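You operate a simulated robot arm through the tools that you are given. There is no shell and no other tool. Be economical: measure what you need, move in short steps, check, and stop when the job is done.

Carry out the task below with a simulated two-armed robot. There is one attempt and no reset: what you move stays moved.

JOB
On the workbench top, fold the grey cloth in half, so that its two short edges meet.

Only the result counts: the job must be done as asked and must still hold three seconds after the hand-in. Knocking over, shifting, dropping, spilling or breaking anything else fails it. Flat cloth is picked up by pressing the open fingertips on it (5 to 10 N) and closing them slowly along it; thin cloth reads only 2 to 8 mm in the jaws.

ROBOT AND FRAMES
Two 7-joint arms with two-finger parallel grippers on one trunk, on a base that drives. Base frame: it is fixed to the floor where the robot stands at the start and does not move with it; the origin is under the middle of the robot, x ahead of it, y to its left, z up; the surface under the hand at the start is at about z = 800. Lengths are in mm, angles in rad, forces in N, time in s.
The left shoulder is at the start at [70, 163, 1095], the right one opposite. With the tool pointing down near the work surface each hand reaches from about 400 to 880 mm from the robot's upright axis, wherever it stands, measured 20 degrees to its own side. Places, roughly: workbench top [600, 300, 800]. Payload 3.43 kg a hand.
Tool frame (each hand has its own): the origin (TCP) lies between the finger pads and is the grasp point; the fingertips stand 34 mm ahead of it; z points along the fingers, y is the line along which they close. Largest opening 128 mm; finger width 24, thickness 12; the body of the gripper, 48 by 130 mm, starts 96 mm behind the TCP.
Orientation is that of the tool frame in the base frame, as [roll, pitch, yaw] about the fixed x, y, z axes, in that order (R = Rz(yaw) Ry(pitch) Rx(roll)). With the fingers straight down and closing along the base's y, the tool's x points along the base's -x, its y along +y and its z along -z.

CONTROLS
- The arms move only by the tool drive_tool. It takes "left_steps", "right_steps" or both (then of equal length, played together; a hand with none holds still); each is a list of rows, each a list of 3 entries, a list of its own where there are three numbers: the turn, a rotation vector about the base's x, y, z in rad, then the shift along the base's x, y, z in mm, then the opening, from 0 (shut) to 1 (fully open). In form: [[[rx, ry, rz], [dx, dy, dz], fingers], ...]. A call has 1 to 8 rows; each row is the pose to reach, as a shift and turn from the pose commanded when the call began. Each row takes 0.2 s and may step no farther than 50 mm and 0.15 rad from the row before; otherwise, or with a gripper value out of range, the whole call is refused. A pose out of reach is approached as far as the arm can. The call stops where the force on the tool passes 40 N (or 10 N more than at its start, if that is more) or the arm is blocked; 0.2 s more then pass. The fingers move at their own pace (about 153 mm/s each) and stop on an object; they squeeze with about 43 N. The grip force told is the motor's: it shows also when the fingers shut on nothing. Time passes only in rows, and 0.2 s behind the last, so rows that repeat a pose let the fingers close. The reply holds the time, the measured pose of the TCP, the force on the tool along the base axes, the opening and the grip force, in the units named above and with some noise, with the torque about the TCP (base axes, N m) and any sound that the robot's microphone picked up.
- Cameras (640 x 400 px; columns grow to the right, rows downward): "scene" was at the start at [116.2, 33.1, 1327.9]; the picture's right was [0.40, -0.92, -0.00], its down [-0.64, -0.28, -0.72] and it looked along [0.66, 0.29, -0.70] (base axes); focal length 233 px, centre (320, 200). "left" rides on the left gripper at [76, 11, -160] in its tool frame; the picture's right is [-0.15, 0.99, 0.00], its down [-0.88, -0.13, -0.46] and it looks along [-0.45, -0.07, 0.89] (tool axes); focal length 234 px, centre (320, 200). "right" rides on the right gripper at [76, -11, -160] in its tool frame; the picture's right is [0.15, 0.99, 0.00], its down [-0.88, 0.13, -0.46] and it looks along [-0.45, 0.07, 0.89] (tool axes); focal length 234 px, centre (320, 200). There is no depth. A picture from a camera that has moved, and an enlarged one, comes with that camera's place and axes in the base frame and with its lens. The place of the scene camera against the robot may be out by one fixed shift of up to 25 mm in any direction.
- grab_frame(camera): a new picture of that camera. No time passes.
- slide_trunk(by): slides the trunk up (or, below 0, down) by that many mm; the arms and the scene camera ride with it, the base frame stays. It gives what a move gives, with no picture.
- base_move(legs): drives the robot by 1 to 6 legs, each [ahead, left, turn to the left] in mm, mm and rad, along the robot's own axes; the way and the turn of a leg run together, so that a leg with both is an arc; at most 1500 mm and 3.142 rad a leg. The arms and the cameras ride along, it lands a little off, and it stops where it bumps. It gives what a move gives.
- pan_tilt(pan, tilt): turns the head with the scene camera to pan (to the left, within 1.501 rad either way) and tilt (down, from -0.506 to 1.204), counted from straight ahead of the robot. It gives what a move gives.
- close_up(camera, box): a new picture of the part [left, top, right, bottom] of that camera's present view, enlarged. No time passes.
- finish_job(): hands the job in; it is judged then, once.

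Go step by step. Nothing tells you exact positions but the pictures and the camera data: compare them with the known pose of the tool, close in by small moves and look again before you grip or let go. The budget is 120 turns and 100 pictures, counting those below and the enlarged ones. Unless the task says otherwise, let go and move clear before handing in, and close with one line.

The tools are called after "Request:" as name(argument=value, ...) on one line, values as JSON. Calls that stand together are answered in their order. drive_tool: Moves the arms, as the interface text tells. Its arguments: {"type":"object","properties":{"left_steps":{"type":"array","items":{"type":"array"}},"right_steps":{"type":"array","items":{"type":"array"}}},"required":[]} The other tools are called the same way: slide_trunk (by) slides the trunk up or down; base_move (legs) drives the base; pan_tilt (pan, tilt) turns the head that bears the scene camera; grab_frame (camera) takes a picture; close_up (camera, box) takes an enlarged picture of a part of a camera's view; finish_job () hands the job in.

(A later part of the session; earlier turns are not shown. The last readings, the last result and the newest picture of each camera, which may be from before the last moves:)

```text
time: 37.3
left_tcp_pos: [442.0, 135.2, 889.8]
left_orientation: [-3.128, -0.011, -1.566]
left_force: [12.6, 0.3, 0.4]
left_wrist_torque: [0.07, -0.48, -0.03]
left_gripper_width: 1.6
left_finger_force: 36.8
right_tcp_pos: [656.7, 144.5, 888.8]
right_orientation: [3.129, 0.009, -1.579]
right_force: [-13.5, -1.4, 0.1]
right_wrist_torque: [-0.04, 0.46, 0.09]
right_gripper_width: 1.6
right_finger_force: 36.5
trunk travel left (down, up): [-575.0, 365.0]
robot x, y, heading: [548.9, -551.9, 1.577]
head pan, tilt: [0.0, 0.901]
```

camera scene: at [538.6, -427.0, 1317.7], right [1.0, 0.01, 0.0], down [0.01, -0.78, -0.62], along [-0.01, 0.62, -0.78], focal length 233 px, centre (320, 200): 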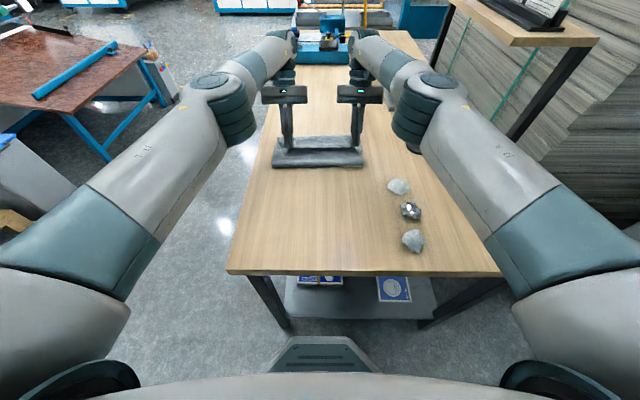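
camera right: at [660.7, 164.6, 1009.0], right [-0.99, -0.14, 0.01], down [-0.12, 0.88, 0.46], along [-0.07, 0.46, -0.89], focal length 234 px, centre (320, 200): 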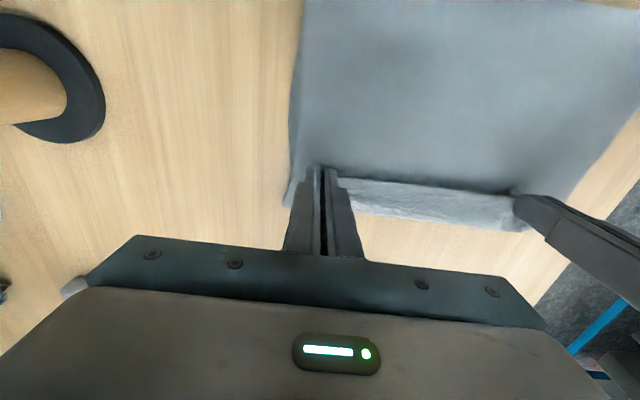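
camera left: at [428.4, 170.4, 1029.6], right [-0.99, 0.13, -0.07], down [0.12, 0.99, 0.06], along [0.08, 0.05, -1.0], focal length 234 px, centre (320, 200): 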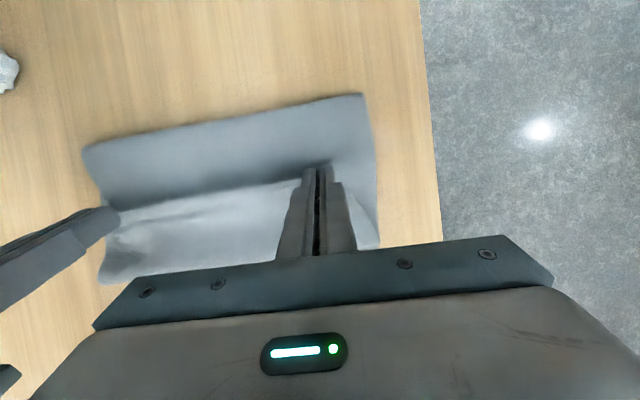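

Tension eased to 13 N and the tilt is undone. Now I lift to y≈45, z≈1018, evening out the hands.

Request:
drive_tool(left_steps=[[[0, 0, 0], [2, -8, 22], 0], [[0, 0, 0], [3, -24, 48], 0], [[0, 0, 0], [4, -42, 74], 0], [[0, 0, 0], [4, -62, 98], 0], [[0, 0, 0], [4, -80, 116], 0], [[0, 0, 0], [4, -90, 128], 0], [[0, 0, 0], [4, -90, 128], 0]], right_steps=[[[0, 0, 0], [-2, -15, 22], 0], [[0, 0, 0], [-3, -33, 48], 0], [[0, 0, 0], [-4, -51, 74], 0], [[0, 0, 0], [-4, -71, 98], 0], [[0, 0, 0], [-4, -89, 116], 0], [[0, 0, 0], [-4, -99, 128], 0], [[0, 0, 0], [-4, -99, 128], 0]])

Request:
grab_frame(camera="scene")

Request:
grab_frame(camera="left")

Request:
grab_frame(camera="right")

```text
time: 38.9
left_tcp_pos: [444.6, 45.8, 1017.0]
left_orientation: [-3.127, -0.014, -1.567]
left_force: [2.5, 0.5, -1.1]
left_wrist_torque: [-0.03, -0.04, -0.02]
left_gripper_width: 1.7
left_finger_force: 36.4
right_tcp_pos: [652.6, 48.6, 1015.3]
right_orientation: [3.13, 0.003, -1.579]
right_force: [-1.6, -0.2, -0.2]
right_wrist_torque: [0.02, 0.09, 0.01]
right_gripper_width: 1.8
right_finger_force: 36.5
trunk travel left (down, up): [-575.0, 365.0]
robot x, y, heading: [548.5, -552.9, 1.579]
head pan, tilt: [0.0, 0.901]
```

```text
65 pictures are left
camera scene: at [537.9, -425.6, 1317.5], right [1.0, 0.01, 0.0], down [0.01, -0.78, -0.62], along [-0.01, 0.62, -0.78], focal length 233 px, centre (320, 200)
```

scene: 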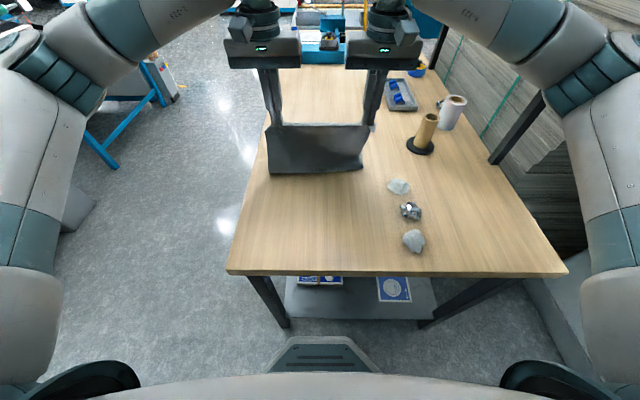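

```text
64 pictures are left
camera left: at [431.0, -28.4, 1177.1], right [-0.99, 0.14, -0.02], down [0.12, 0.89, 0.44], along [0.08, 0.44, -0.9], focal length 234 px, centre (320, 200)
```

left: 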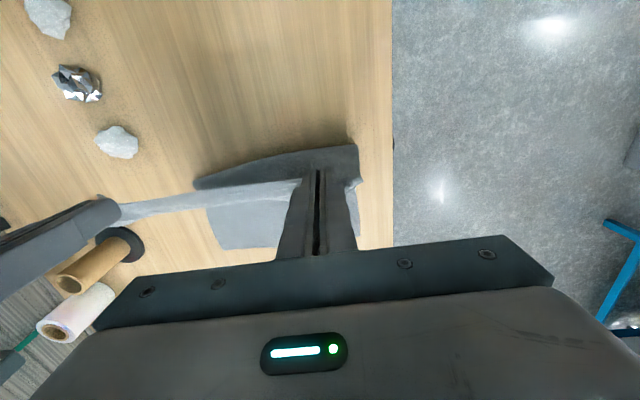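

```text
63 pictures are left
camera right: at [665.2, -28.8, 1174.2], right [-0.99, -0.14, 0.01], down [-0.12, 0.88, 0.46], along [-0.07, 0.46, -0.89], focal length 234 px, centre (320, 200)
```

right: 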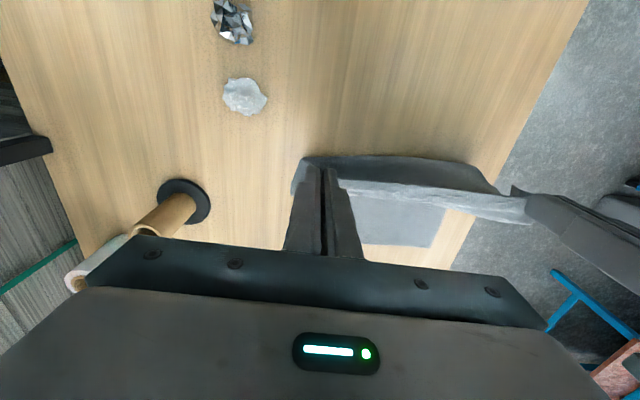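

The far edge of the bottom layer is undisturbed at y≈240, but the fold line is skewed (left y≈66, right y≈95) and should be near 42. I pull the hands back and a little higher to draw it straight.

Request:
drive_tool(left_steps=[[[0, 0, 0], [0, -10, 4], 0], [[0, 0, 0], [0, -20, 7], 0], [[0, 0, 0], [0, -30, 9], 0], [[0, 0, 0], [0, -40, 10], 0], [[0, 0, 0], [0, -40, 10], 0]], right_steps=[[[0, 0, 0], [0, -12, 5], 0], [[0, 0, 0], [0, -24, 9], 0], [[0, 0, 0], [0, -34, 11], 0], [[0, 0, 0], [0, -43, 12], 0], [[0, 0, 0], [0, -43, 12], 0]])

Request:
grab_frame(camera="scene")

Request:
grab_frame(camera="left")

Request:
grab_frame(camera="right")

```text
time: 40.1
left_tcp_pos: [445.8, 4.8, 1026.6]
left_orientation: [-3.127, -0.013, -1.567]
left_force: [2.2, 0.4, 0.4]
left_wrist_torque: [-0.02, -0.02, 0.03]
left_gripper_width: 1.4
left_finger_force: 36.2
right_tcp_pos: [652.0, 5.6, 1027.9]
right_orientation: [3.129, 0.006, -1.58]
right_force: [-1.9, -1.4, 0.3]
right_wrist_torque: [-0.02, 0.05, -0.01]
right_gripper_width: 1.8
right_finger_force: 36.6
trunk travel left (down, up): [-575.0, 365.0]
robot x, y, heading: [550.4, -550.9, 1.58]
head pan, tilt: [0.0, 0.901]
```

```text
62 pictures are left
camera scene: at [538.0, -425.8, 1317.5], right [1.0, 0.01, 0.0], down [0.01, -0.78, -0.62], along [-0.01, 0.62, -0.78], focal length 233 px, centre (320, 200)
```

scene: 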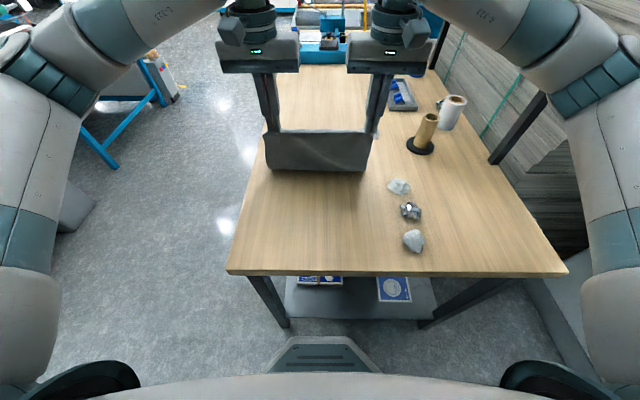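

```text
61 pictures are left
camera left: at [431.3, -68.5, 1186.7], right [-0.99, 0.14, -0.02], down [0.12, 0.89, 0.44], along [0.08, 0.44, -0.9], focal length 234 px, centre (320, 200)
```

left: 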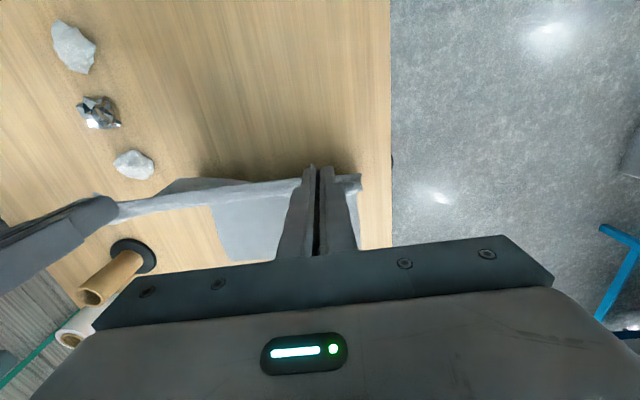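

```text
60 pictures are left
camera right: at [664.4, -72.1, 1185.7], right [-0.99, -0.14, 0.01], down [-0.12, 0.88, 0.46], along [-0.07, 0.46, -0.89], focal length 234 px, centre (320, 200)
```

right: 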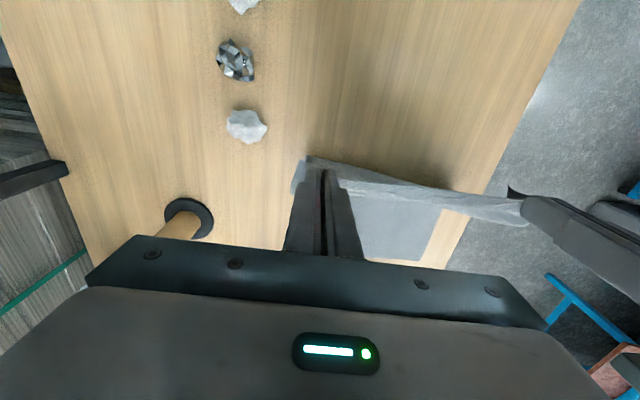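

The cloth is nearly taut again, and because it leaves the jaws toward +y it hangs about 25 mm ahead of the hands. I now lay it down along a straight diagonal from y≈15 high to y≈195 low.

Request:
drive_tool(left_steps=[[[0, 0, 0], [0, 8, 6], 0], [[0, 0, 0], [0, 18, 2], 0], [[0, 0, 0], [0, 33, -14], 0], [[0, 0, 0], [0, 48, -31], 0], [[0, 0, 0], [0, 63, -48], 0], [[0, 0, 0], [0, 78, -65], 0], [[0, 0, 0], [0, 93, -82], 0], [[0, 0, 0], [0, 108, -98], 0]], right_steps=[[[0, 0, 0], [0, 8, 6], 0], [[0, 0, 0], [0, 18, 2], 0], [[0, 0, 0], [0, 33, -14], 0], [[0, 0, 0], [0, 48, -31], 0], [[0, 0, 0], [0, 63, -48], 0], [[0, 0, 0], [0, 78, -65], 0], [[0, 0, 0], [0, 93, -82], 0], [[0, 0, 0], [0, 108, -98], 0]])

Request:
grab_frame(camera="scene")

Request:
grab_frame(camera="left")

Request:
grab_frame(camera="right")

```text
time: 41.9
left_tcp_pos: [446.1, 113.9, 927.8]
left_orientation: [-3.129, -0.016, -1.568]
left_force: [2.1, 0.4, -0.6]
left_wrist_torque: [0.0, -0.07, -0.01]
left_gripper_width: 1.8
left_finger_force: 36.6
right_tcp_pos: [652.9, 113.4, 927.8]
right_orientation: [3.13, 0.004, -1.579]
right_force: [-2.2, 1.1, 0.4]
right_wrist_torque: [-0.01, 0.07, 0.0]
right_gripper_width: 1.6
right_finger_force: 36.6
trunk travel left (down, up): [-575.0, 365.0]
robot x, y, heading: [549.4, -549.5, 1.582]
head pan, tilt: [0.0, 0.901]
```

```text
59 pictures are left
camera scene: at [538.1, -425.0, 1317.4], right [1.0, 0.01, 0.0], down [0.01, -0.78, -0.62], along [-0.01, 0.62, -0.78], focal length 233 px, centre (320, 200)
```

scene: 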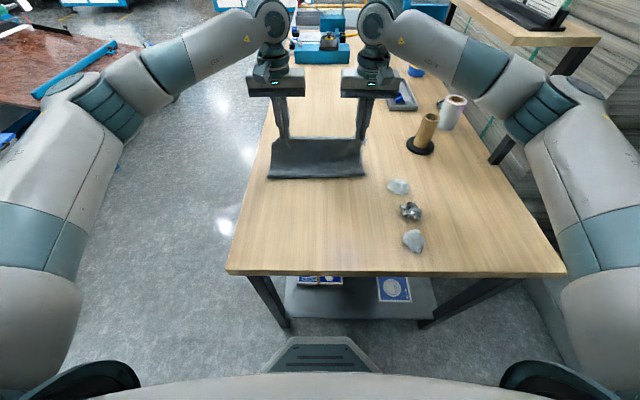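

```text
58 pictures are left
camera left: at [431.6, 40.1, 1087.7], right [-0.99, 0.14, -0.02], down [0.12, 0.89, 0.44], along [0.08, 0.44, -0.9], focal length 234 px, centre (320, 200)
```

left: 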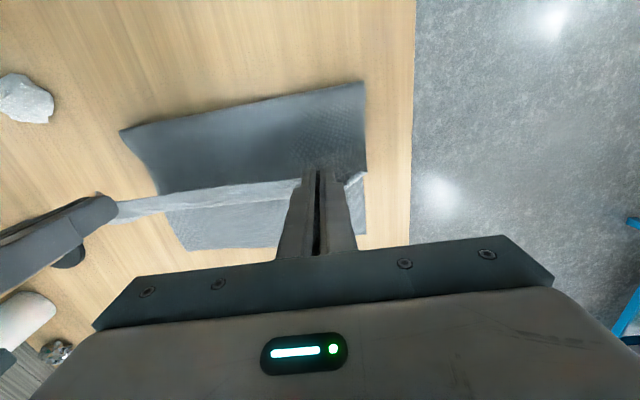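

```text
57 pictures are left
camera right: at [665.5, 36.0, 1086.2], right [-0.99, -0.14, 0.01], down [-0.12, 0.88, 0.46], along [-0.07, 0.46, -0.89], focal length 234 px, centre (320, 200)
```

right: 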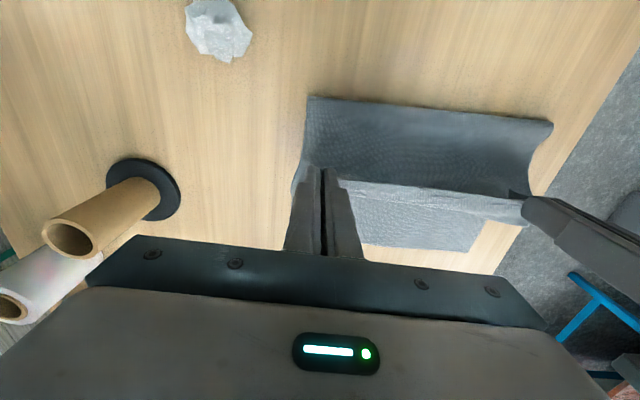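

Much better: the fold line is now at y≈45–58 and the far edge still at y≈240–246. I continue the diagonal down.

Request:
drive_tool(left_steps=[[[0, 0, 0], [0, 12, -13], 0], [[0, 0, 0], [0, 24, -26], 0], [[0, 0, 0], [0, 36, -39], 0], [[0, 0, 0], [0, 48, -52], 0], [[0, 0, 0], [0, 60, -64], 0], [[0, 0, 0], [0, 70, -74], 0]], right_steps=[[[0, 0, 0], [0, 12, -13], 0], [[0, 0, 0], [0, 24, -26], 0], [[0, 0, 0], [0, 36, -39], 0], [[0, 0, 0], [0, 48, -52], 0], [[0, 0, 0], [0, 60, -64], 0], [[0, 0, 0], [0, 70, -74], 0]])

Request:
grab_frame(camera="scene")

Request:
grab_frame(camera="left")

Request:
grab_frame(camera="right")

```text
time: 43.3
left_tcp_pos: [445.1, 183.4, 854.9]
left_orientation: [-3.128, -0.017, -1.567]
left_force: [2.0, 0.3, -0.3]
left_wrist_torque: [-0.01, -0.07, 0.01]
left_gripper_width: 1.6
left_finger_force: 36.4
right_tcp_pos: [652.6, 182.8, 853.9]
right_orientation: [3.129, 0.006, -1.58]
right_force: [-1.5, -0.4, -0.1]
right_wrist_torque: [-0.01, 0.07, 0.01]
right_gripper_width: 1.6
right_finger_force: 36.1
trunk travel left (down, up): [-575.0, 365.0]
robot x, y, heading: [547.9, -552.0, 1.575]
head pan, tilt: [0.0, 0.901]
```

```text
56 pictures are left
camera scene: at [537.9, -425.3, 1317.4], right [1.0, 0.01, 0.0], down [0.01, -0.78, -0.62], along [-0.01, 0.62, -0.78], focal length 233 px, centre (320, 200)
```

scene: 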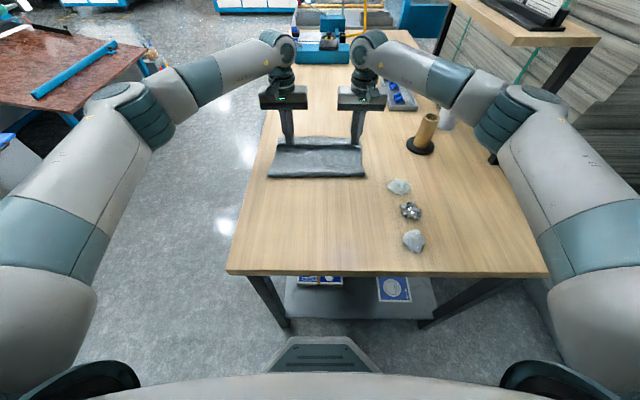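

```text
55 pictures are left
camera left: at [431.5, 110.5, 1014.2], right [-0.99, 0.14, -0.02], down [0.12, 0.89, 0.44], along [0.08, 0.44, -0.9], focal length 234 px, centre (320, 200)
```

left: 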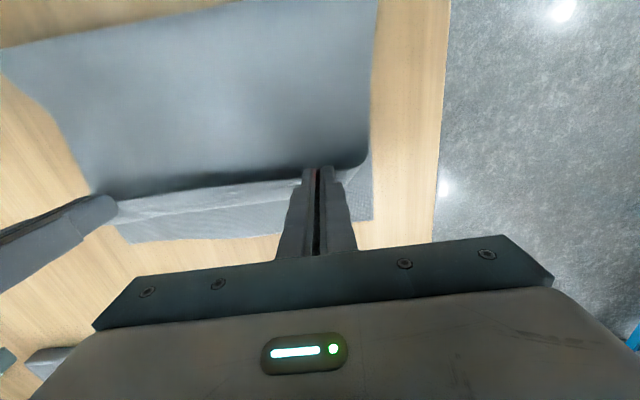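

```text
54 pictures are left
camera right: at [665.0, 105.7, 1012.9], right [-0.99, -0.14, 0.01], down [-0.12, 0.88, 0.46], along [-0.07, 0.46, -0.89], focal length 234 px, centre (320, 200)
```

right: 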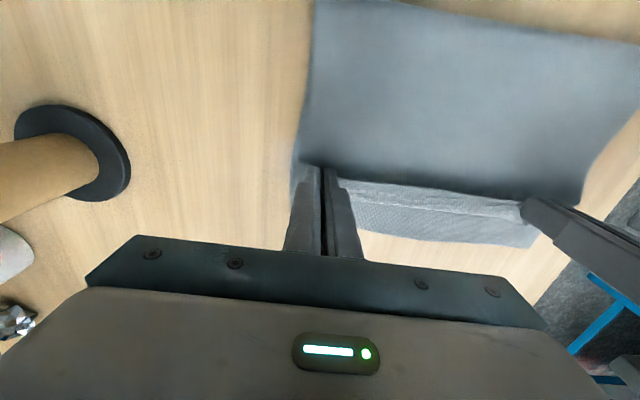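

Very good: the fold line is at y≈50, the curl is small, and the bottom layer shows beyond to y≈244. I go a bit further and down onto the cloth, then release slowly.

Request:
drive_tool(left_steps=[[[0, 0, 0], [0, 8, -3], 0], [[0, 0, 0], [0, 16, -6], 0], [[0, 0, 0], [0, 22, -10], 0], [[0, 0, 0], [0, 22, -13], 0]], right_steps=[[[0, 0, 0], [0, 8, -3], 0], [[0, 0, 0], [0, 16, -6], 0], [[0, 0, 0], [0, 22, -10], 0], [[0, 0, 0], [0, 22, -13], 0]])

Request:
grab_frame(camera="left")

Request:
grab_frame(camera="right")

```text
time: 44.3
left_tcp_pos: [444.9, 205.2, 842.6]
left_orientation: [-3.129, -0.014, -1.567]
left_force: [2.4, 0.9, 0.9]
left_wrist_torque: [0.03, -0.06, -0.01]
left_gripper_width: 1.7
left_finger_force: 36.0
right_tcp_pos: [652.6, 204.2, 842.1]
right_orientation: [3.13, 0.004, -1.578]
right_force: [-2.1, 0.9, -0.4]
right_wrist_torque: [-0.04, 0.06, 0.01]
right_gripper_width: 1.5
right_finger_force: 36.5
trunk travel left (down, up): [-575.0, 365.0]
robot x, y, heading: [544.9, -555.2, 1.577]
head pan, tilt: [0.0, 0.901]
```

```text
53 pictures are left
camera left: at [431.3, 132.4, 1002.6], right [-0.99, 0.14, -0.02], down [0.12, 0.89, 0.45], along [0.08, 0.44, -0.9], focal length 234 px, centre (320, 200)
```

left: 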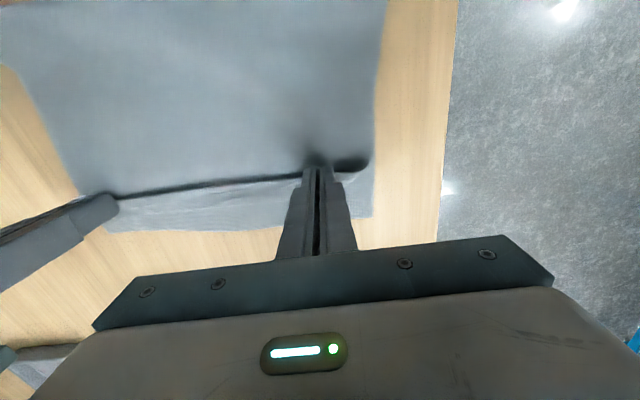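

```text
52 pictures are left
camera right: at [665.0, 127.3, 1000.5], right [-0.99, -0.14, 0.01], down [-0.12, 0.88, 0.46], along [-0.07, 0.46, -0.89], focal length 234 px, centre (320, 200)
```

right: 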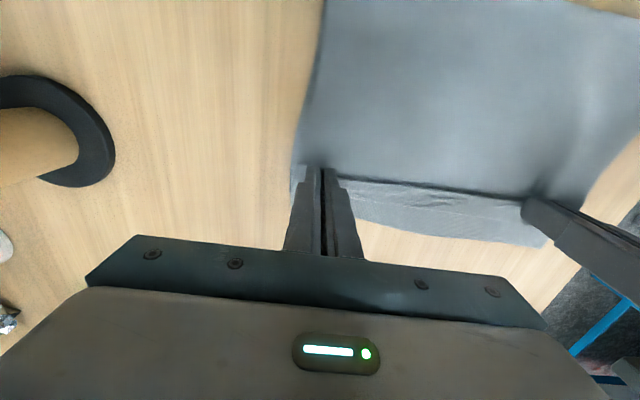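

The edge line lies just behind the jaws and the cloth is flat. I open the jaws a little and lift straight up.

Request:
drive_tool(left_steps=[[[0, 0, 0], [0, 0, 0], 0.05], [[0, 0, 0], [0, 0, 0], 0.12], [[0, 0, 0], [0, 0, 0], 0.15], [[0, 0, 0], [0, 0, 15], 0.15], [[0, 0, 0], [0, 0, 45], 0.15], [[0, 0, 0], [0, 0, 80], 0.15]], right_steps=[[[0, 0, 0], [0, 0, 0], 0.05], [[0, 0, 0], [0, 0, 0], 0.12], [[0, 0, 0], [0, 0, 0], 0.15], [[0, 0, 0], [0, 0, 15], 0.15], [[0, 0, 0], [0, 0, 45], 0.15], [[0, 0, 0], [0, 0, 80], 0.15]])

Request:
grab_frame(camera="scene")

Request:
grab_frame(camera="left")

Request:
grab_frame(camera="right")

```text
time: 45.7
left_tcp_pos: [444.5, 205.4, 921.1]
left_orientation: [-3.129, -0.013, -1.566]
left_force: [-0.1, -0.4, 0.0]
left_wrist_torque: [0.0, -0.03, 0.0]
left_gripper_width: 19.2
left_finger_force: 0.0
right_tcp_pos: [651.3, 204.2, 923.3]
right_orientation: [3.129, 0.006, -1.58]
right_force: [0.9, 0.5, -0.6]
right_wrist_torque: [0.0, 0.01, 0.0]
right_gripper_width: 19.0
right_finger_force: 0.1
trunk travel left (down, up): [-575.0, 365.0]
robot x, y, heading: [547.6, -551.8, 1.579]
head pan, tilt: [0.0, 0.901]
```

```text
51 pictures are left
camera scene: at [538.0, -427.6, 1317.6], right [1.0, 0.01, 0.0], down [0.01, -0.78, -0.62], along [-0.01, 0.62, -0.78], focal length 233 px, centre (320, 200)
```

scene: 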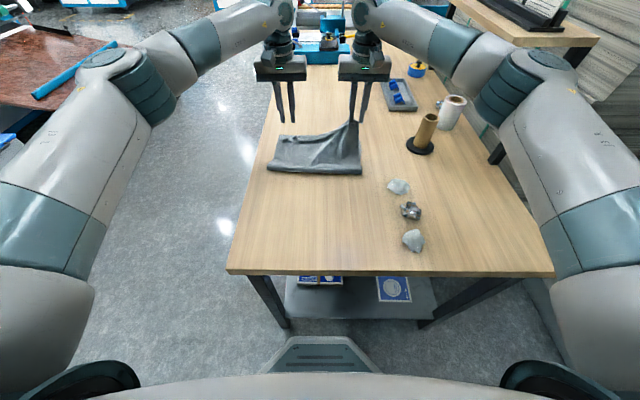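

```text
50 pictures are left
camera left: at [430.0, 131.5, 1080.7], right [-0.99, 0.14, -0.02], down [0.12, 0.89, 0.45], along [0.08, 0.44, -0.89], focal length 234 px, centre (320, 200)
```

left: 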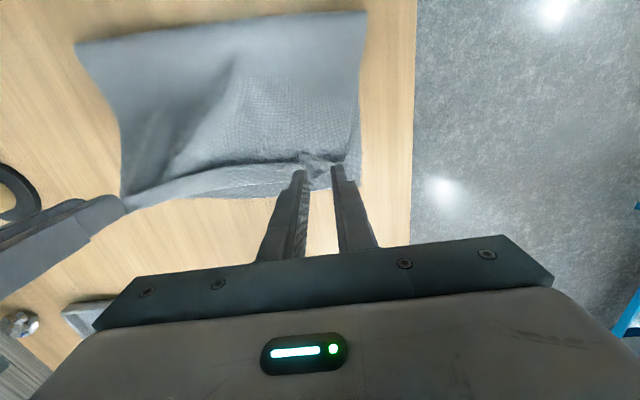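

```text
49 pictures are left
camera right: at [663.9, 126.6, 1081.9], right [-0.99, -0.14, 0.01], down [-0.12, 0.88, 0.46], along [-0.07, 0.46, -0.89], focal length 234 px, centre (320, 200)
```

right: 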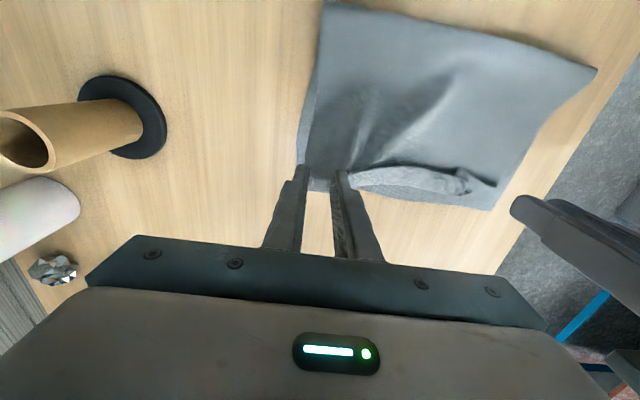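

The left corner is free, but the right corner still clings to the right fingers. I lower the right hand back, open wider, wait, then lift.

Request:
drive_tool(right_steps=[[[0, 0, 0], [0, 0, -40], 0.15], [[0, 0, 0], [0, 3, -76], 0.15], [[0, 0, 0], [0, 5, -80], 0.25], [[0, 0, 0], [0, 5, -80], 0.4], [[0, 0, 0], [0, 5, -80], 0.45], [[0, 0, 0], [0, 5, -78], 0.45]])

Request:
grab_frame(camera="right")

Request:
close_up(camera="left", box=[60, 0, 400, 220])

```text
time: 47.1
left_tcp_pos: [445.1, 205.9, 920.0]
left_orientation: [-3.126, -0.012, -1.567]
left_force: [-0.4, 0.1, 0.5]
left_wrist_torque: [0.03, -0.02, 0.02]
left_gripper_width: 19.2
left_finger_force: 0.0
right_tcp_pos: [653.1, 208.4, 844.2]
right_orientation: [3.129, 0.005, -1.579]
right_force: [0.1, -0.9, -0.1]
right_wrist_torque: [-0.03, -0.01, -0.03]
right_gripper_width: 57.6
right_finger_force: 0.1
trunk travel left (down, up): [-575.0, 365.0]
robot x, y, heading: [548.7, -554.2, 1.582]
head pan, tilt: [0.0, 0.901]
```

```text
48 pictures are left
camera right: at [665.0, 131.4, 1001.3], right [-0.99, -0.14, 0.01], down [-0.12, 0.88, 0.46], along [-0.07, 0.46, -0.89], focal length 234 px, centre (320, 200)
```

right: 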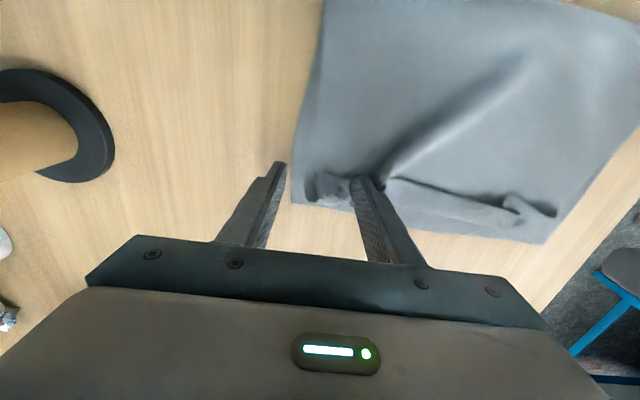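

```text
1.82 times, centred on (230, 110) of left
camera zoom: at [430.0, 132.7, 1079.4], right [-0.99, 0.14, -0.02], down [0.12, 0.89, 0.45], along [0.08, 0.44, -0.9], focal length 426 px, centre (484, 364)
```

zoom: 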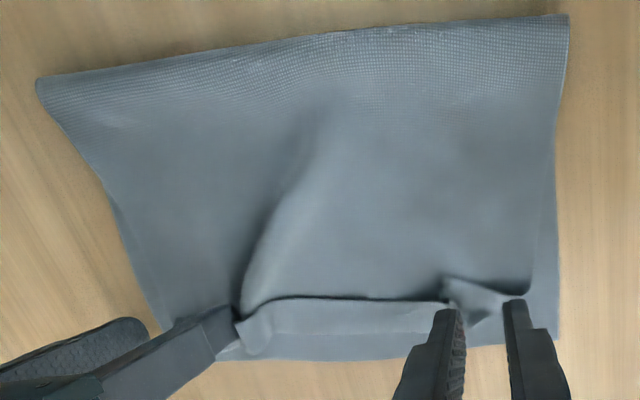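

The right corner looks free. I lift the right hand and inspect from above.

Request:
drive_tool(left_steps=[[[0, 0, 0], [0, -10, 20], 0.15], [[0, 0, 0], [0, -30, 40], 0.15], [[0, 0, 0], [0, -60, 60], 0.15], [[0, 0, 0], [0, -80, 80], 0.15]], right_steps=[[[0, 0, 0], [0, 0, 20], 0.45], [[0, 0, 0], [0, 0, 60], 0.45], [[0, 0, 0], [0, -30, 100], 0.45], [[0, 0, 0], [0, -60, 130], 0.45]])

Request:
grab_frame(camera="left")

Request:
grab_frame(camera="right")

Request:
close_up(camera="scene", box=[240, 110, 400, 210])

```text
time: 48.1
left_tcp_pos: [445.1, 125.6, 1002.3]
left_orientation: [-3.128, -0.014, -1.568]
left_force: [-1.1, -1.3, 0.1]
left_wrist_torque: [0.03, 0.0, 0.0]
left_gripper_width: 19.3
left_finger_force: 0.1
right_tcp_pos: [652.6, 145.7, 974.2]
right_orientation: [3.127, 0.007, -1.578]
right_force: [0.6, -0.6, 0.7]
right_wrist_torque: [0.04, 0.0, -0.02]
right_gripper_width: 57.7
right_finger_force: 0.0
trunk travel left (down, up): [-575.0, 365.0]
robot x, y, heading: [542.8, -553.1, 1.579]
head pan, tilt: [0.0, 0.901]
```

```text
46 pictures are left
camera left: at [430.7, 50.7, 1163.4], right [-0.99, 0.14, -0.02], down [0.12, 0.89, 0.45], along [0.08, 0.44, -0.89], focal length 234 px, centre (320, 200)
```

left: 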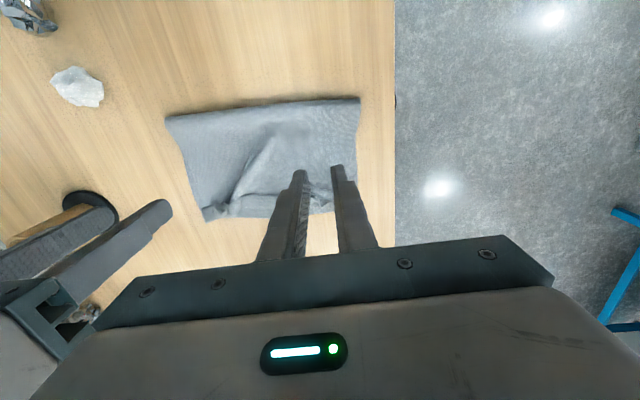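

```text
45 pictures are left
camera right: at [664.8, 68.2, 1133.4], right [-0.99, -0.14, 0.01], down [-0.12, 0.88, 0.46], along [-0.07, 0.46, -0.89], focal length 234 px, centre (320, 200)
```

right: 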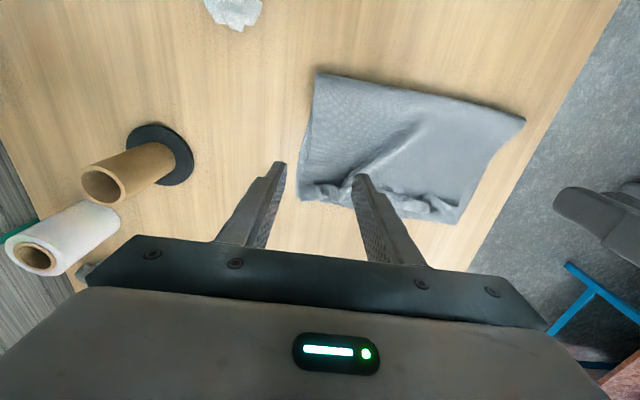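

```text
4.00 times, centred on (320, 160) of scene
camera zoom: at [538.1, -427.8, 1317.7], right [1.0, 0.01, 0.0], down [0.01, -0.78, -0.62], along [-0.01, 0.62, -0.78], focal length 933 px, centre (320, 360)
```

zoom: 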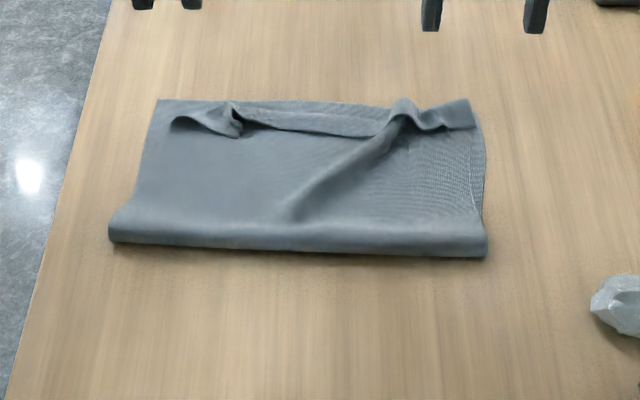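

Both hands are clear. The fold is straight (hem y≈70), but the flap's free edge lies as a roughly 35 mm strip folded back on top at y≈214. I will flip that strip outward by sweeping shut fingers lightly in +y, starting just inside it.

Request:
drive_tool(left_steps=[[[0, 0, 0], [10, 20, -30], 0], [[0, 0, 0], [20, 40, -65], 0], [[0, 0, 0], [30, 58, -105], 0], [[0, 0, 0], [30, 62, -145], 0]], right_steps=[[[0, 0, 0], [-4, 10, -30], 0], [[0, 0, 0], [-8, 25, -60], 0], [[0, 0, 0], [-8, 38, -90], 0], [[0, 0, 0], [-8, 42, -117], 0]])

Request:
close_up(camera="scene", box=[240, 90, 400, 190])

Request:
grab_frame(camera="left")

Request:
grab_frame(camera="right")

```text
time: 49.1
left_tcp_pos: [474.6, 186.6, 854.7]
left_orientation: [-3.126, -0.014, -1.567]
left_force: [0.2, -0.5, -0.5]
left_wrist_torque: [-0.03, -0.01, 0.01]
left_gripper_width: 0.0
left_finger_force: 33.3
right_tcp_pos: [644.9, 193.0, 856.5]
right_orientation: [3.129, 0.007, -1.578]
right_force: [-0.2, -0.4, 1.5]
right_wrist_torque: [-0.04, 0.01, 0.01]
right_gripper_width: 0.0
right_finger_force: 33.1
trunk travel left (down, up): [-575.0, 365.0]
robot x, y, heading: [545.8, -555.4, 1.578]
head pan, tilt: [0.0, 0.901]
```

```text
4.00 times, centred on (320, 140) of scene
camera zoom: at [537.3, -425.0, 1317.5], right [1.0, 0.01, 0.0], down [0.01, -0.78, -0.62], along [0.0, 0.62, -0.78], focal length 933 px, centre (320, 440)
```

zoom: 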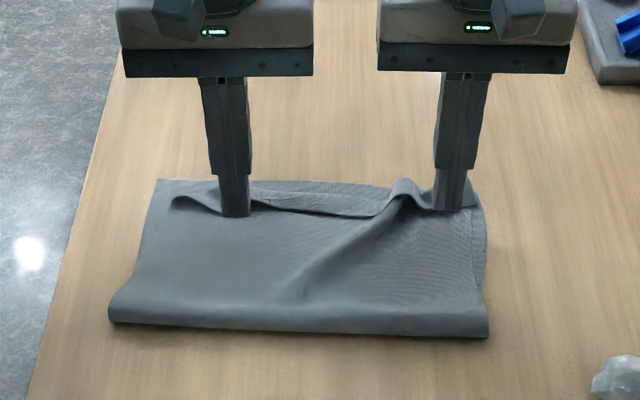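

```text
42 pictures are left
camera left: at [459.8, 112.5, 1014.9], right [-0.99, 0.14, -0.02], down [0.12, 0.89, 0.44], along [0.08, 0.44, -0.9], focal length 234 px, centre (320, 200)
```

left: 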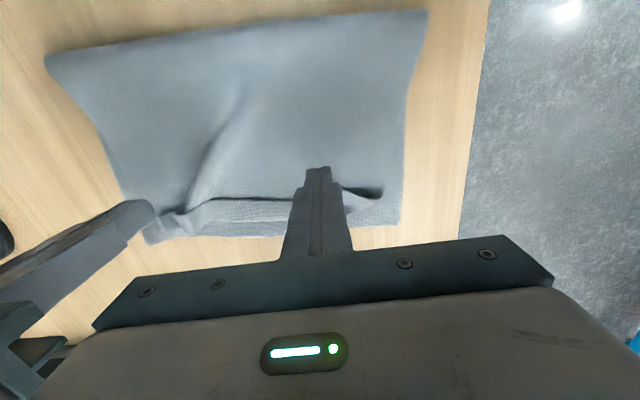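

```text
41 pictures are left
camera right: at [656.6, 116.0, 1015.6], right [-0.99, -0.14, 0.01], down [-0.12, 0.88, 0.46], along [-0.07, 0.46, -0.89], focal length 234 px, centre (320, 200)
```

right: 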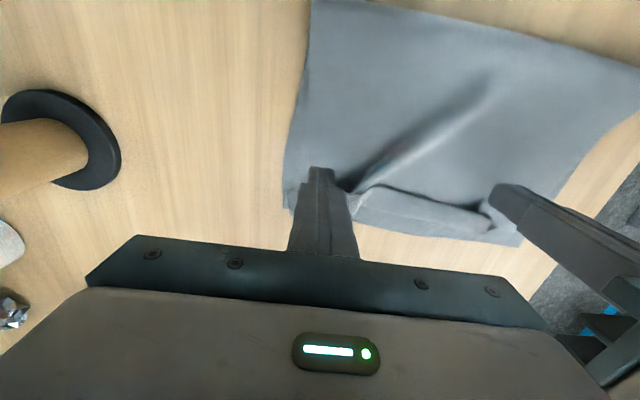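

Before sweeping I take a magnified look at the strip to be sure which way its free edge faces.

Request:
close_up(camera="right", box=[330, 130, 570, 280])

Request:
close_up(camera="left", box=[130, 120, 450, 270])

```text
2.67 times, centred on (450, 205) of right
camera zoom: at [656.6, 116.0, 1015.6], right [-0.99, -0.14, 0.01], down [-0.12, 0.88, 0.46], along [-0.07, 0.46, -0.89], focal length 624 px, centre (-27, 187)
```

zoom: 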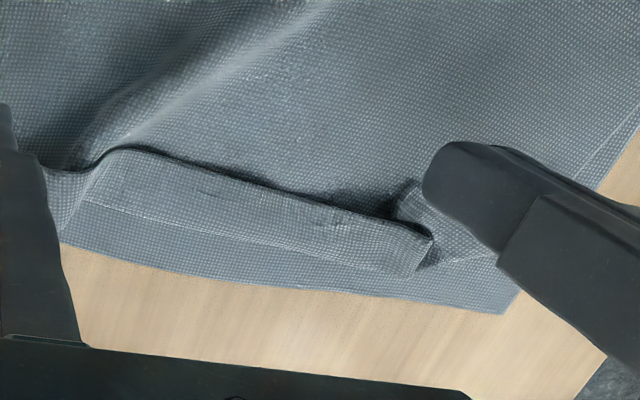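

```text
2.00 times, centred on (290, 195) of left
camera zoom: at [459.8, 112.5, 1014.9], right [-0.99, 0.14, -0.02], down [0.12, 0.89, 0.44], along [0.08, 0.44, -0.9], focal length 468 px, centre (380, 210)
```

zoom: 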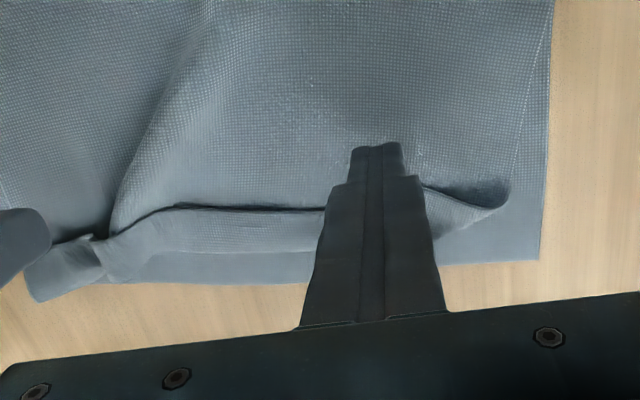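

Confirmed: the free edge faces −y, standing slightly up, with about 20 mm of bottom layer beyond the strip. I back the hands a little, descend lightly, and sweep outward to flip it.

Request:
drive_tool(left_steps=[[[0, 0, 0], [0, -8, 0], 0], [[0, 0, 0], [0, -8, -14], 0], [[0, 0, 0], [0, 4, -14], 0], [[0, 0, 0], [0, 16, -14], 0], [[0, 0, 0], [0, 28, -13], 0], [[0, 0, 0], [0, 40, -12], 0], [[0, 0, 0], [0, 52, -11], 0], [[0, 0, 0], [0, 60, -10], 0]], right_steps=[[[0, 0, 0], [0, -18, 0], 0], [[0, 0, 0], [0, -18, -15], 0], [[0, 0, 0], [0, -4, -15], 0], [[0, 0, 0], [0, 10, -15], 0], [[0, 0, 0], [0, 22, -14], 0], [[0, 0, 0], [0, 34, -13], 0], [[0, 0, 0], [0, 46, -12], 0], [[0, 0, 0], [0, 54, -11], 0]])

Request:
close_up(camera="scene", box=[240, 90, 400, 190])

Request:
close_up(camera="right", box=[280, 80, 600, 280])

```text
time: 50.9
left_tcp_pos: [476.0, 248.7, 847.2]
left_orientation: [-3.127, -0.015, -1.568]
left_force: [0.3, -0.5, 0.6]
left_wrist_torque: [0.01, 0.0, -0.03]
left_gripper_width: 0.0
left_finger_force: 32.9
right_tcp_pos: [644.6, 244.6, 845.3]
right_orientation: [3.129, 0.008, -1.581]
right_force: [0.4, 0.0, 0.7]
right_wrist_torque: [0.0, 0.0, -0.05]
right_gripper_width: 0.0
right_finger_force: 32.9
trunk travel left (down, up): [-575.0, 365.0]
robot x, y, heading: [547.1, -550.8, 1.577]
head pan, tilt: [0.0, 0.901]
```

```text
4.00 times, centred on (320, 140) of scene
camera zoom: at [538.1, -426.1, 1317.5], right [1.0, 0.01, 0.0], down [0.01, -0.78, -0.62], along [-0.01, 0.62, -0.78], focal length 933 px, centre (320, 440)
```

zoom: 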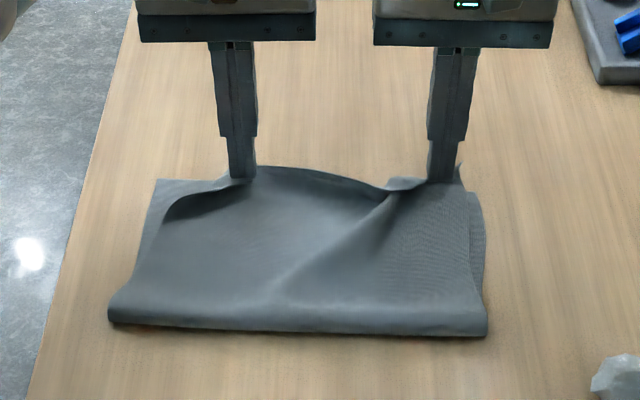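

```text
2.00 times, centred on (440, 180) of right
camera zoom: at [656.4, 168.8, 1004.7], right [-0.99, -0.14, 0.01], down [-0.12, 0.88, 0.46], along [-0.07, 0.46, -0.89], focal length 468 px, centre (80, 240)
```

zoom: 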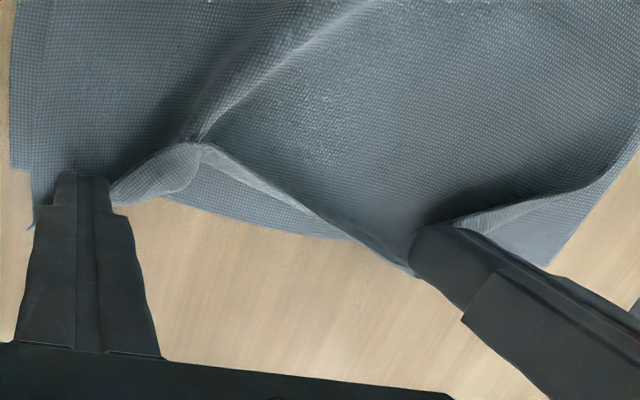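

The strip flips out nicely. I lift straight up to look at how the edge lies.

Request:
drive_tool(left_steps=[[[0, 0, 0], [0, 0, 30], 0], [[0, 0, 0], [0, -10, 70], 0], [[0, 0, 0], [0, -40, 110], 0], [[0, 0, 0], [0, -80, 135], 0]], right_steps=[[[0, 0, 0], [0, 0, 30], 0], [[0, 0, 0], [0, -10, 70], 0], [[0, 0, 0], [0, -40, 110], 0], [[0, 0, 0], [0, -80, 135], 0]])

Request:
close_up(camera="scene", box=[240, 100, 400, 200])

Request:
close_up(camera="left", box=[120, 60, 440, 260])

Request:
close_up(camera="right", box=[240, 60, 560, 260])

```text
time: 51.9
left_tcp_pos: [476.0, 165.3, 983.8]
left_orientation: [-3.127, -0.011, -1.564]
left_force: [0.7, -0.8, -0.5]
left_wrist_torque: [0.02, -0.01, 0.0]
left_gripper_width: 0.0
left_finger_force: 32.8
right_tcp_pos: [646.4, 162.3, 981.3]
right_orientation: [3.129, 0.008, -1.58]
right_force: [-0.6, -0.4, 0.8]
right_wrist_torque: [0.05, 0.03, -0.02]
right_gripper_width: 0.0
right_finger_force: 32.7
trunk travel left (down, up): [-575.0, 365.0]
robot x, y, heading: [550.3, -550.9, 1.578]
head pan, tilt: [0.0, 0.901]
```

```text
4.00 times, centred on (320, 150) of scene
camera zoom: at [538.2, -428.6, 1317.8], right [1.0, 0.01, 0.0], down [0.01, -0.78, -0.62], along [-0.01, 0.62, -0.78], focal length 933 px, centre (320, 400)
```

zoom: 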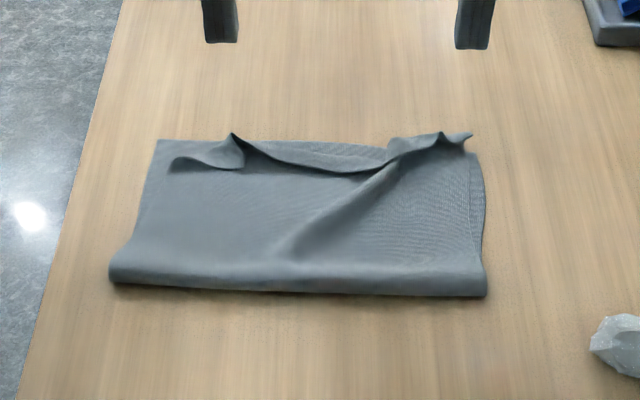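

```text
2.00 times, centred on (280, 160) of left
camera zoom: at [460.8, 91.3, 1144.0], right [-0.99, 0.14, -0.01], down [0.12, 0.89, 0.45], along [0.08, 0.44, -0.89], focal length 468 px, centre (400, 280)
```

zoom: 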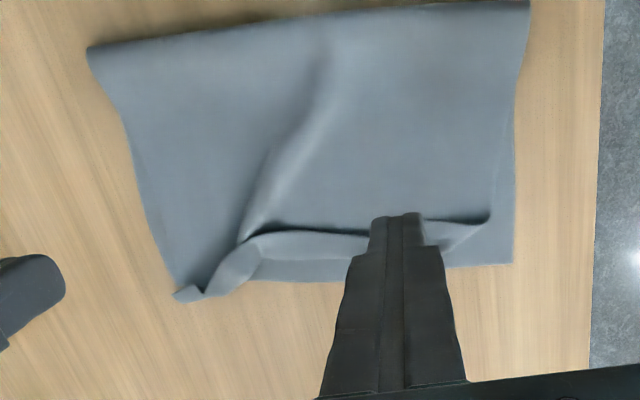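

```text
2.00 times, centred on (400, 160) of right
camera zoom: at [658.3, 85.0, 1140.3], right [-0.99, -0.14, 0.01], down [-0.12, 0.88, 0.47], along [-0.07, 0.46, -0.89], focal length 468 px, centre (160, 280)
```

zoom: 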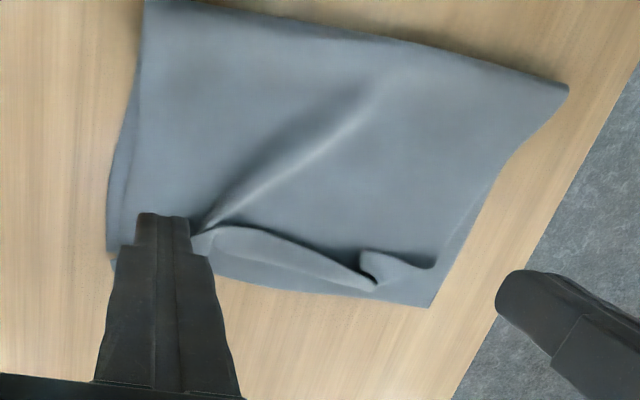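

The right corner is now out, but the middle and left parts of the strip sprang back because the sweep stopped short. I drive 20 mm closer for reach, then sweep further past the edge so the strip gets ironed flat.

Request:
base_move(legs=[[20, 0, 0]])

Request:
drive_tool(left_steps=[[[0, 0, 0], [-10, 0, -40], 0], [[0, 0, 0], [-20, 0, -80], 0], [[0, 0, 0], [-24, 0, -115], 0], [[0, 0, 0], [-24, 0, -132], 0]], right_steps=[[[0, 0, 0], [-20, 0, -40], 0], [[0, 0, 0], [-40, 0, -80], 0], [[0, 0, 0], [-54, 0, -112], 0], [[0, 0, 0], [-54, 0, -130], 0]])

Request:
close_up(camera="scene", box=[240, 100, 400, 200])

```text
time: 52.7
left_tcp_pos: [475.2, 188.3, 983.5]
left_orientation: [-3.128, -0.012, -1.569]
left_force: [-0.2, 0.0, 0.5]
left_wrist_torque: [-0.04, 0.01, -0.03]
left_gripper_width: 0.2
left_finger_force: 33.0
right_tcp_pos: [645.9, 183.1, 982.6]
right_orientation: [3.13, 0.01, -1.579]
right_force: [0.3, 0.6, 0.3]
right_wrist_torque: [-0.02, 0.01, -0.02]
right_gripper_width: 0.0
right_finger_force: 33.4
trunk travel left (down, up): [-575.0, 365.0]
robot x, y, heading: [546.8, -535.4, 1.581]
head pan, tilt: [0.0, 0.901]
```

```text
time: 53.7
left_tcp_pos: [450.1, 186.4, 849.2]
left_orientation: [-3.128, -0.014, -1.567]
left_force: [-0.1, -0.3, -0.9]
left_wrist_torque: [-0.02, -0.01, 0.03]
left_gripper_width: 0.0
left_finger_force: 32.9
right_tcp_pos: [591.0, 184.0, 850.6]
right_orientation: [3.127, 0.008, -1.581]
right_force: [-0.7, -0.4, 0.0]
right_wrist_torque: [-0.01, 0.01, 0.0]
right_gripper_width: 0.0
right_finger_force: 32.9
trunk travel left (down, up): [-575.0, 365.0]
robot x, y, heading: [547.9, -533.4, 1.578]
head pan, tilt: [0.0, 0.901]
```

```text
4.00 times, centred on (320, 150) of scene
camera zoom: at [538.0, -406.4, 1317.6], right [1.0, 0.01, 0.0], down [0.01, -0.78, -0.62], along [-0.01, 0.62, -0.78], focal length 933 px, centre (320, 400)
```

zoom: 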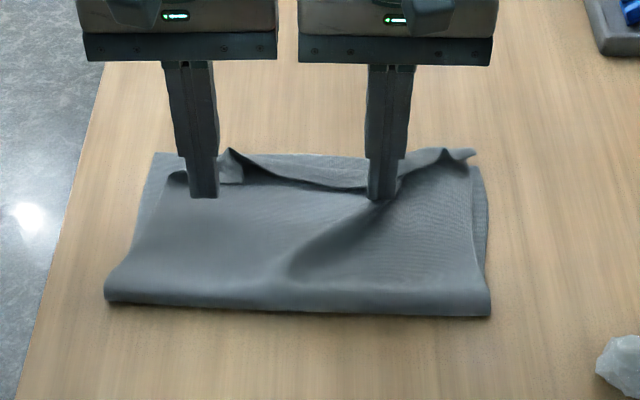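

Both tips sit inside the free edge. I descend and sweep about 100 mm outward at constant low height.

Request:
drive_tool(left_steps=[[[0, 0, 0], [0, 0, -10], 0], [[0, 0, 0], [0, 14, -10], 0], [[0, 0, 0], [0, 28, -10], 0], [[0, 0, 0], [0, 42, -10], 0], [[0, 0, 0], [0, 56, -10], 0], [[0, 0, 0], [0, 70, -10], 0], [[0, 0, 0], [0, 85, -10], 0], [[0, 0, 0], [0, 100, -10], 0]], right_steps=[[[0, 0, 0], [0, 0, -11], 0], [[0, 0, 0], [0, 14, -11], 0], [[0, 0, 0], [0, 28, -11], 0], [[0, 0, 0], [0, 42, -11], 0], [[0, 0, 0], [0, 56, -11], 0], [[0, 0, 0], [0, 70, -11], 0], [[0, 0, 0], [0, 85, -11], 0], [[0, 0, 0], [0, 100, -11], 0]])

Request:
close_up(camera="scene", box=[240, 80, 400, 180])

Request:
grab_frame(camera="right")

```text
time: 55.5
left_tcp_pos: [449.8, 288.0, 839.7]
left_orientation: [-3.126, -0.014, -1.567]
left_force: [-0.6, -0.1, 0.3]
left_wrist_torque: [-0.02, -0.02, -0.01]
left_gripper_width: 0.0
left_finger_force: 33.3
right_tcp_pos: [592.9, 282.5, 839.9]
right_orientation: [3.13, 0.007, -1.579]
right_force: [0.7, -0.1, 0.3]
right_wrist_torque: [-0.02, 0.02, 0.0]
right_gripper_width: 0.0
right_finger_force: 33.3
trunk travel left (down, up): [-575.0, 365.0]
robot x, y, heading: [551.9, -530.4, 1.581]
head pan, tilt: [0.0, 0.901]
```

```text
4.00 times, centred on (320, 130) of scene
camera zoom: at [537.8, -407.1, 1317.6], right [1.0, 0.01, 0.0], down [0.01, -0.78, -0.62], along [-0.01, 0.62, -0.78], focal length 933 px, centre (320, 480)
```

zoom: 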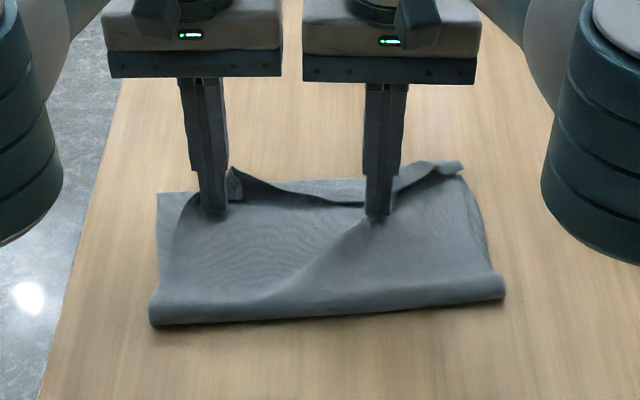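

```text
31 pictures are left
camera right: at [604.1, 205.9, 997.9], right [-0.99, -0.14, 0.01], down [-0.12, 0.88, 0.46], along [-0.07, 0.46, -0.89], focal length 234 px, centre (320, 200)
```

right: 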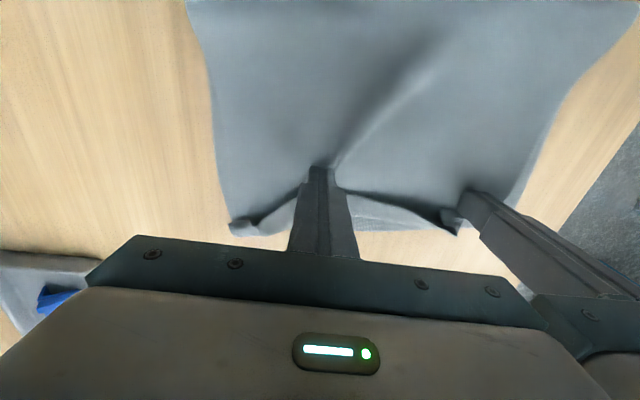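

The whole folded cloth slid about 65 mm with the fingers, still on the bench. I lift up and slightly outward here and look before choosing the next step.

Request:
drive_tool(left_steps=[[[0, 0, 0], [0, 3, 8], 0], [[0, 0, 0], [0, 6, 18], 0], [[0, 0, 0], [0, 8, 35], 0], [[0, 0, 0], [0, 0, 70], 0], [[0, 0, 0], [0, -40, 100], 0], [[0, 0, 0], [0, -85, 120], 0]], right_steps=[[[0, 0, 0], [0, 6, 8], 0], [[0, 0, 0], [0, 12, 18], 0], [[0, 0, 0], [0, 14, 35], 0], [[0, 0, 0], [0, 0, 70], 0], [[0, 0, 0], [0, -40, 100], 0], [[0, 0, 0], [0, -85, 120], 0]])

Request:
close_up(camera="scene", box=[240, 80, 400, 180])

```text
time: 56.9
left_tcp_pos: [451.6, 202.2, 961.0]
left_orientation: [-3.128, -0.012, -1.564]
left_force: [0.5, -0.3, 0.1]
left_wrist_torque: [0.09, -0.01, 0.02]
left_gripper_width: 0.2
left_finger_force: 33.0
left hand out of reach, approached as far as the arm can: row 1, 2, 3
right_tcp_pos: [581.7, 271.3, 950.4]
right_orientation: [3.127, 0.006, -1.582]
right_force: [0.6, -0.4, -1.0]
right_wrist_torque: [0.03, 0.06, -0.02]
right_gripper_width: 0.0
right_finger_force: 32.3
right hand out of reach, approached as far as the arm can: row 1, 2, 3, 4, 5, 6
trunk travel left (down, up): [-575.0, 365.0]
robot x, y, heading: [545.7, -531.0, 1.576]
head pan, tilt: [0.0, 0.901]
```

```text
4.00 times, centred on (320, 130) of scene
camera zoom: at [540.8, -408.7, 1317.7], right [1.0, 0.01, 0.0], down [0.0, -0.78, -0.62], along [-0.01, 0.62, -0.78], focal length 933 px, centre (320, 480)
```

zoom: 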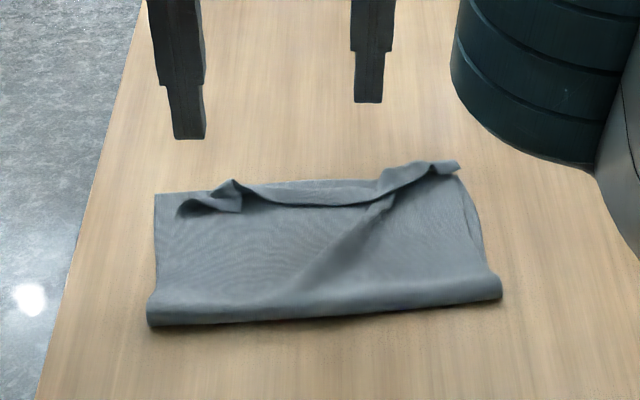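

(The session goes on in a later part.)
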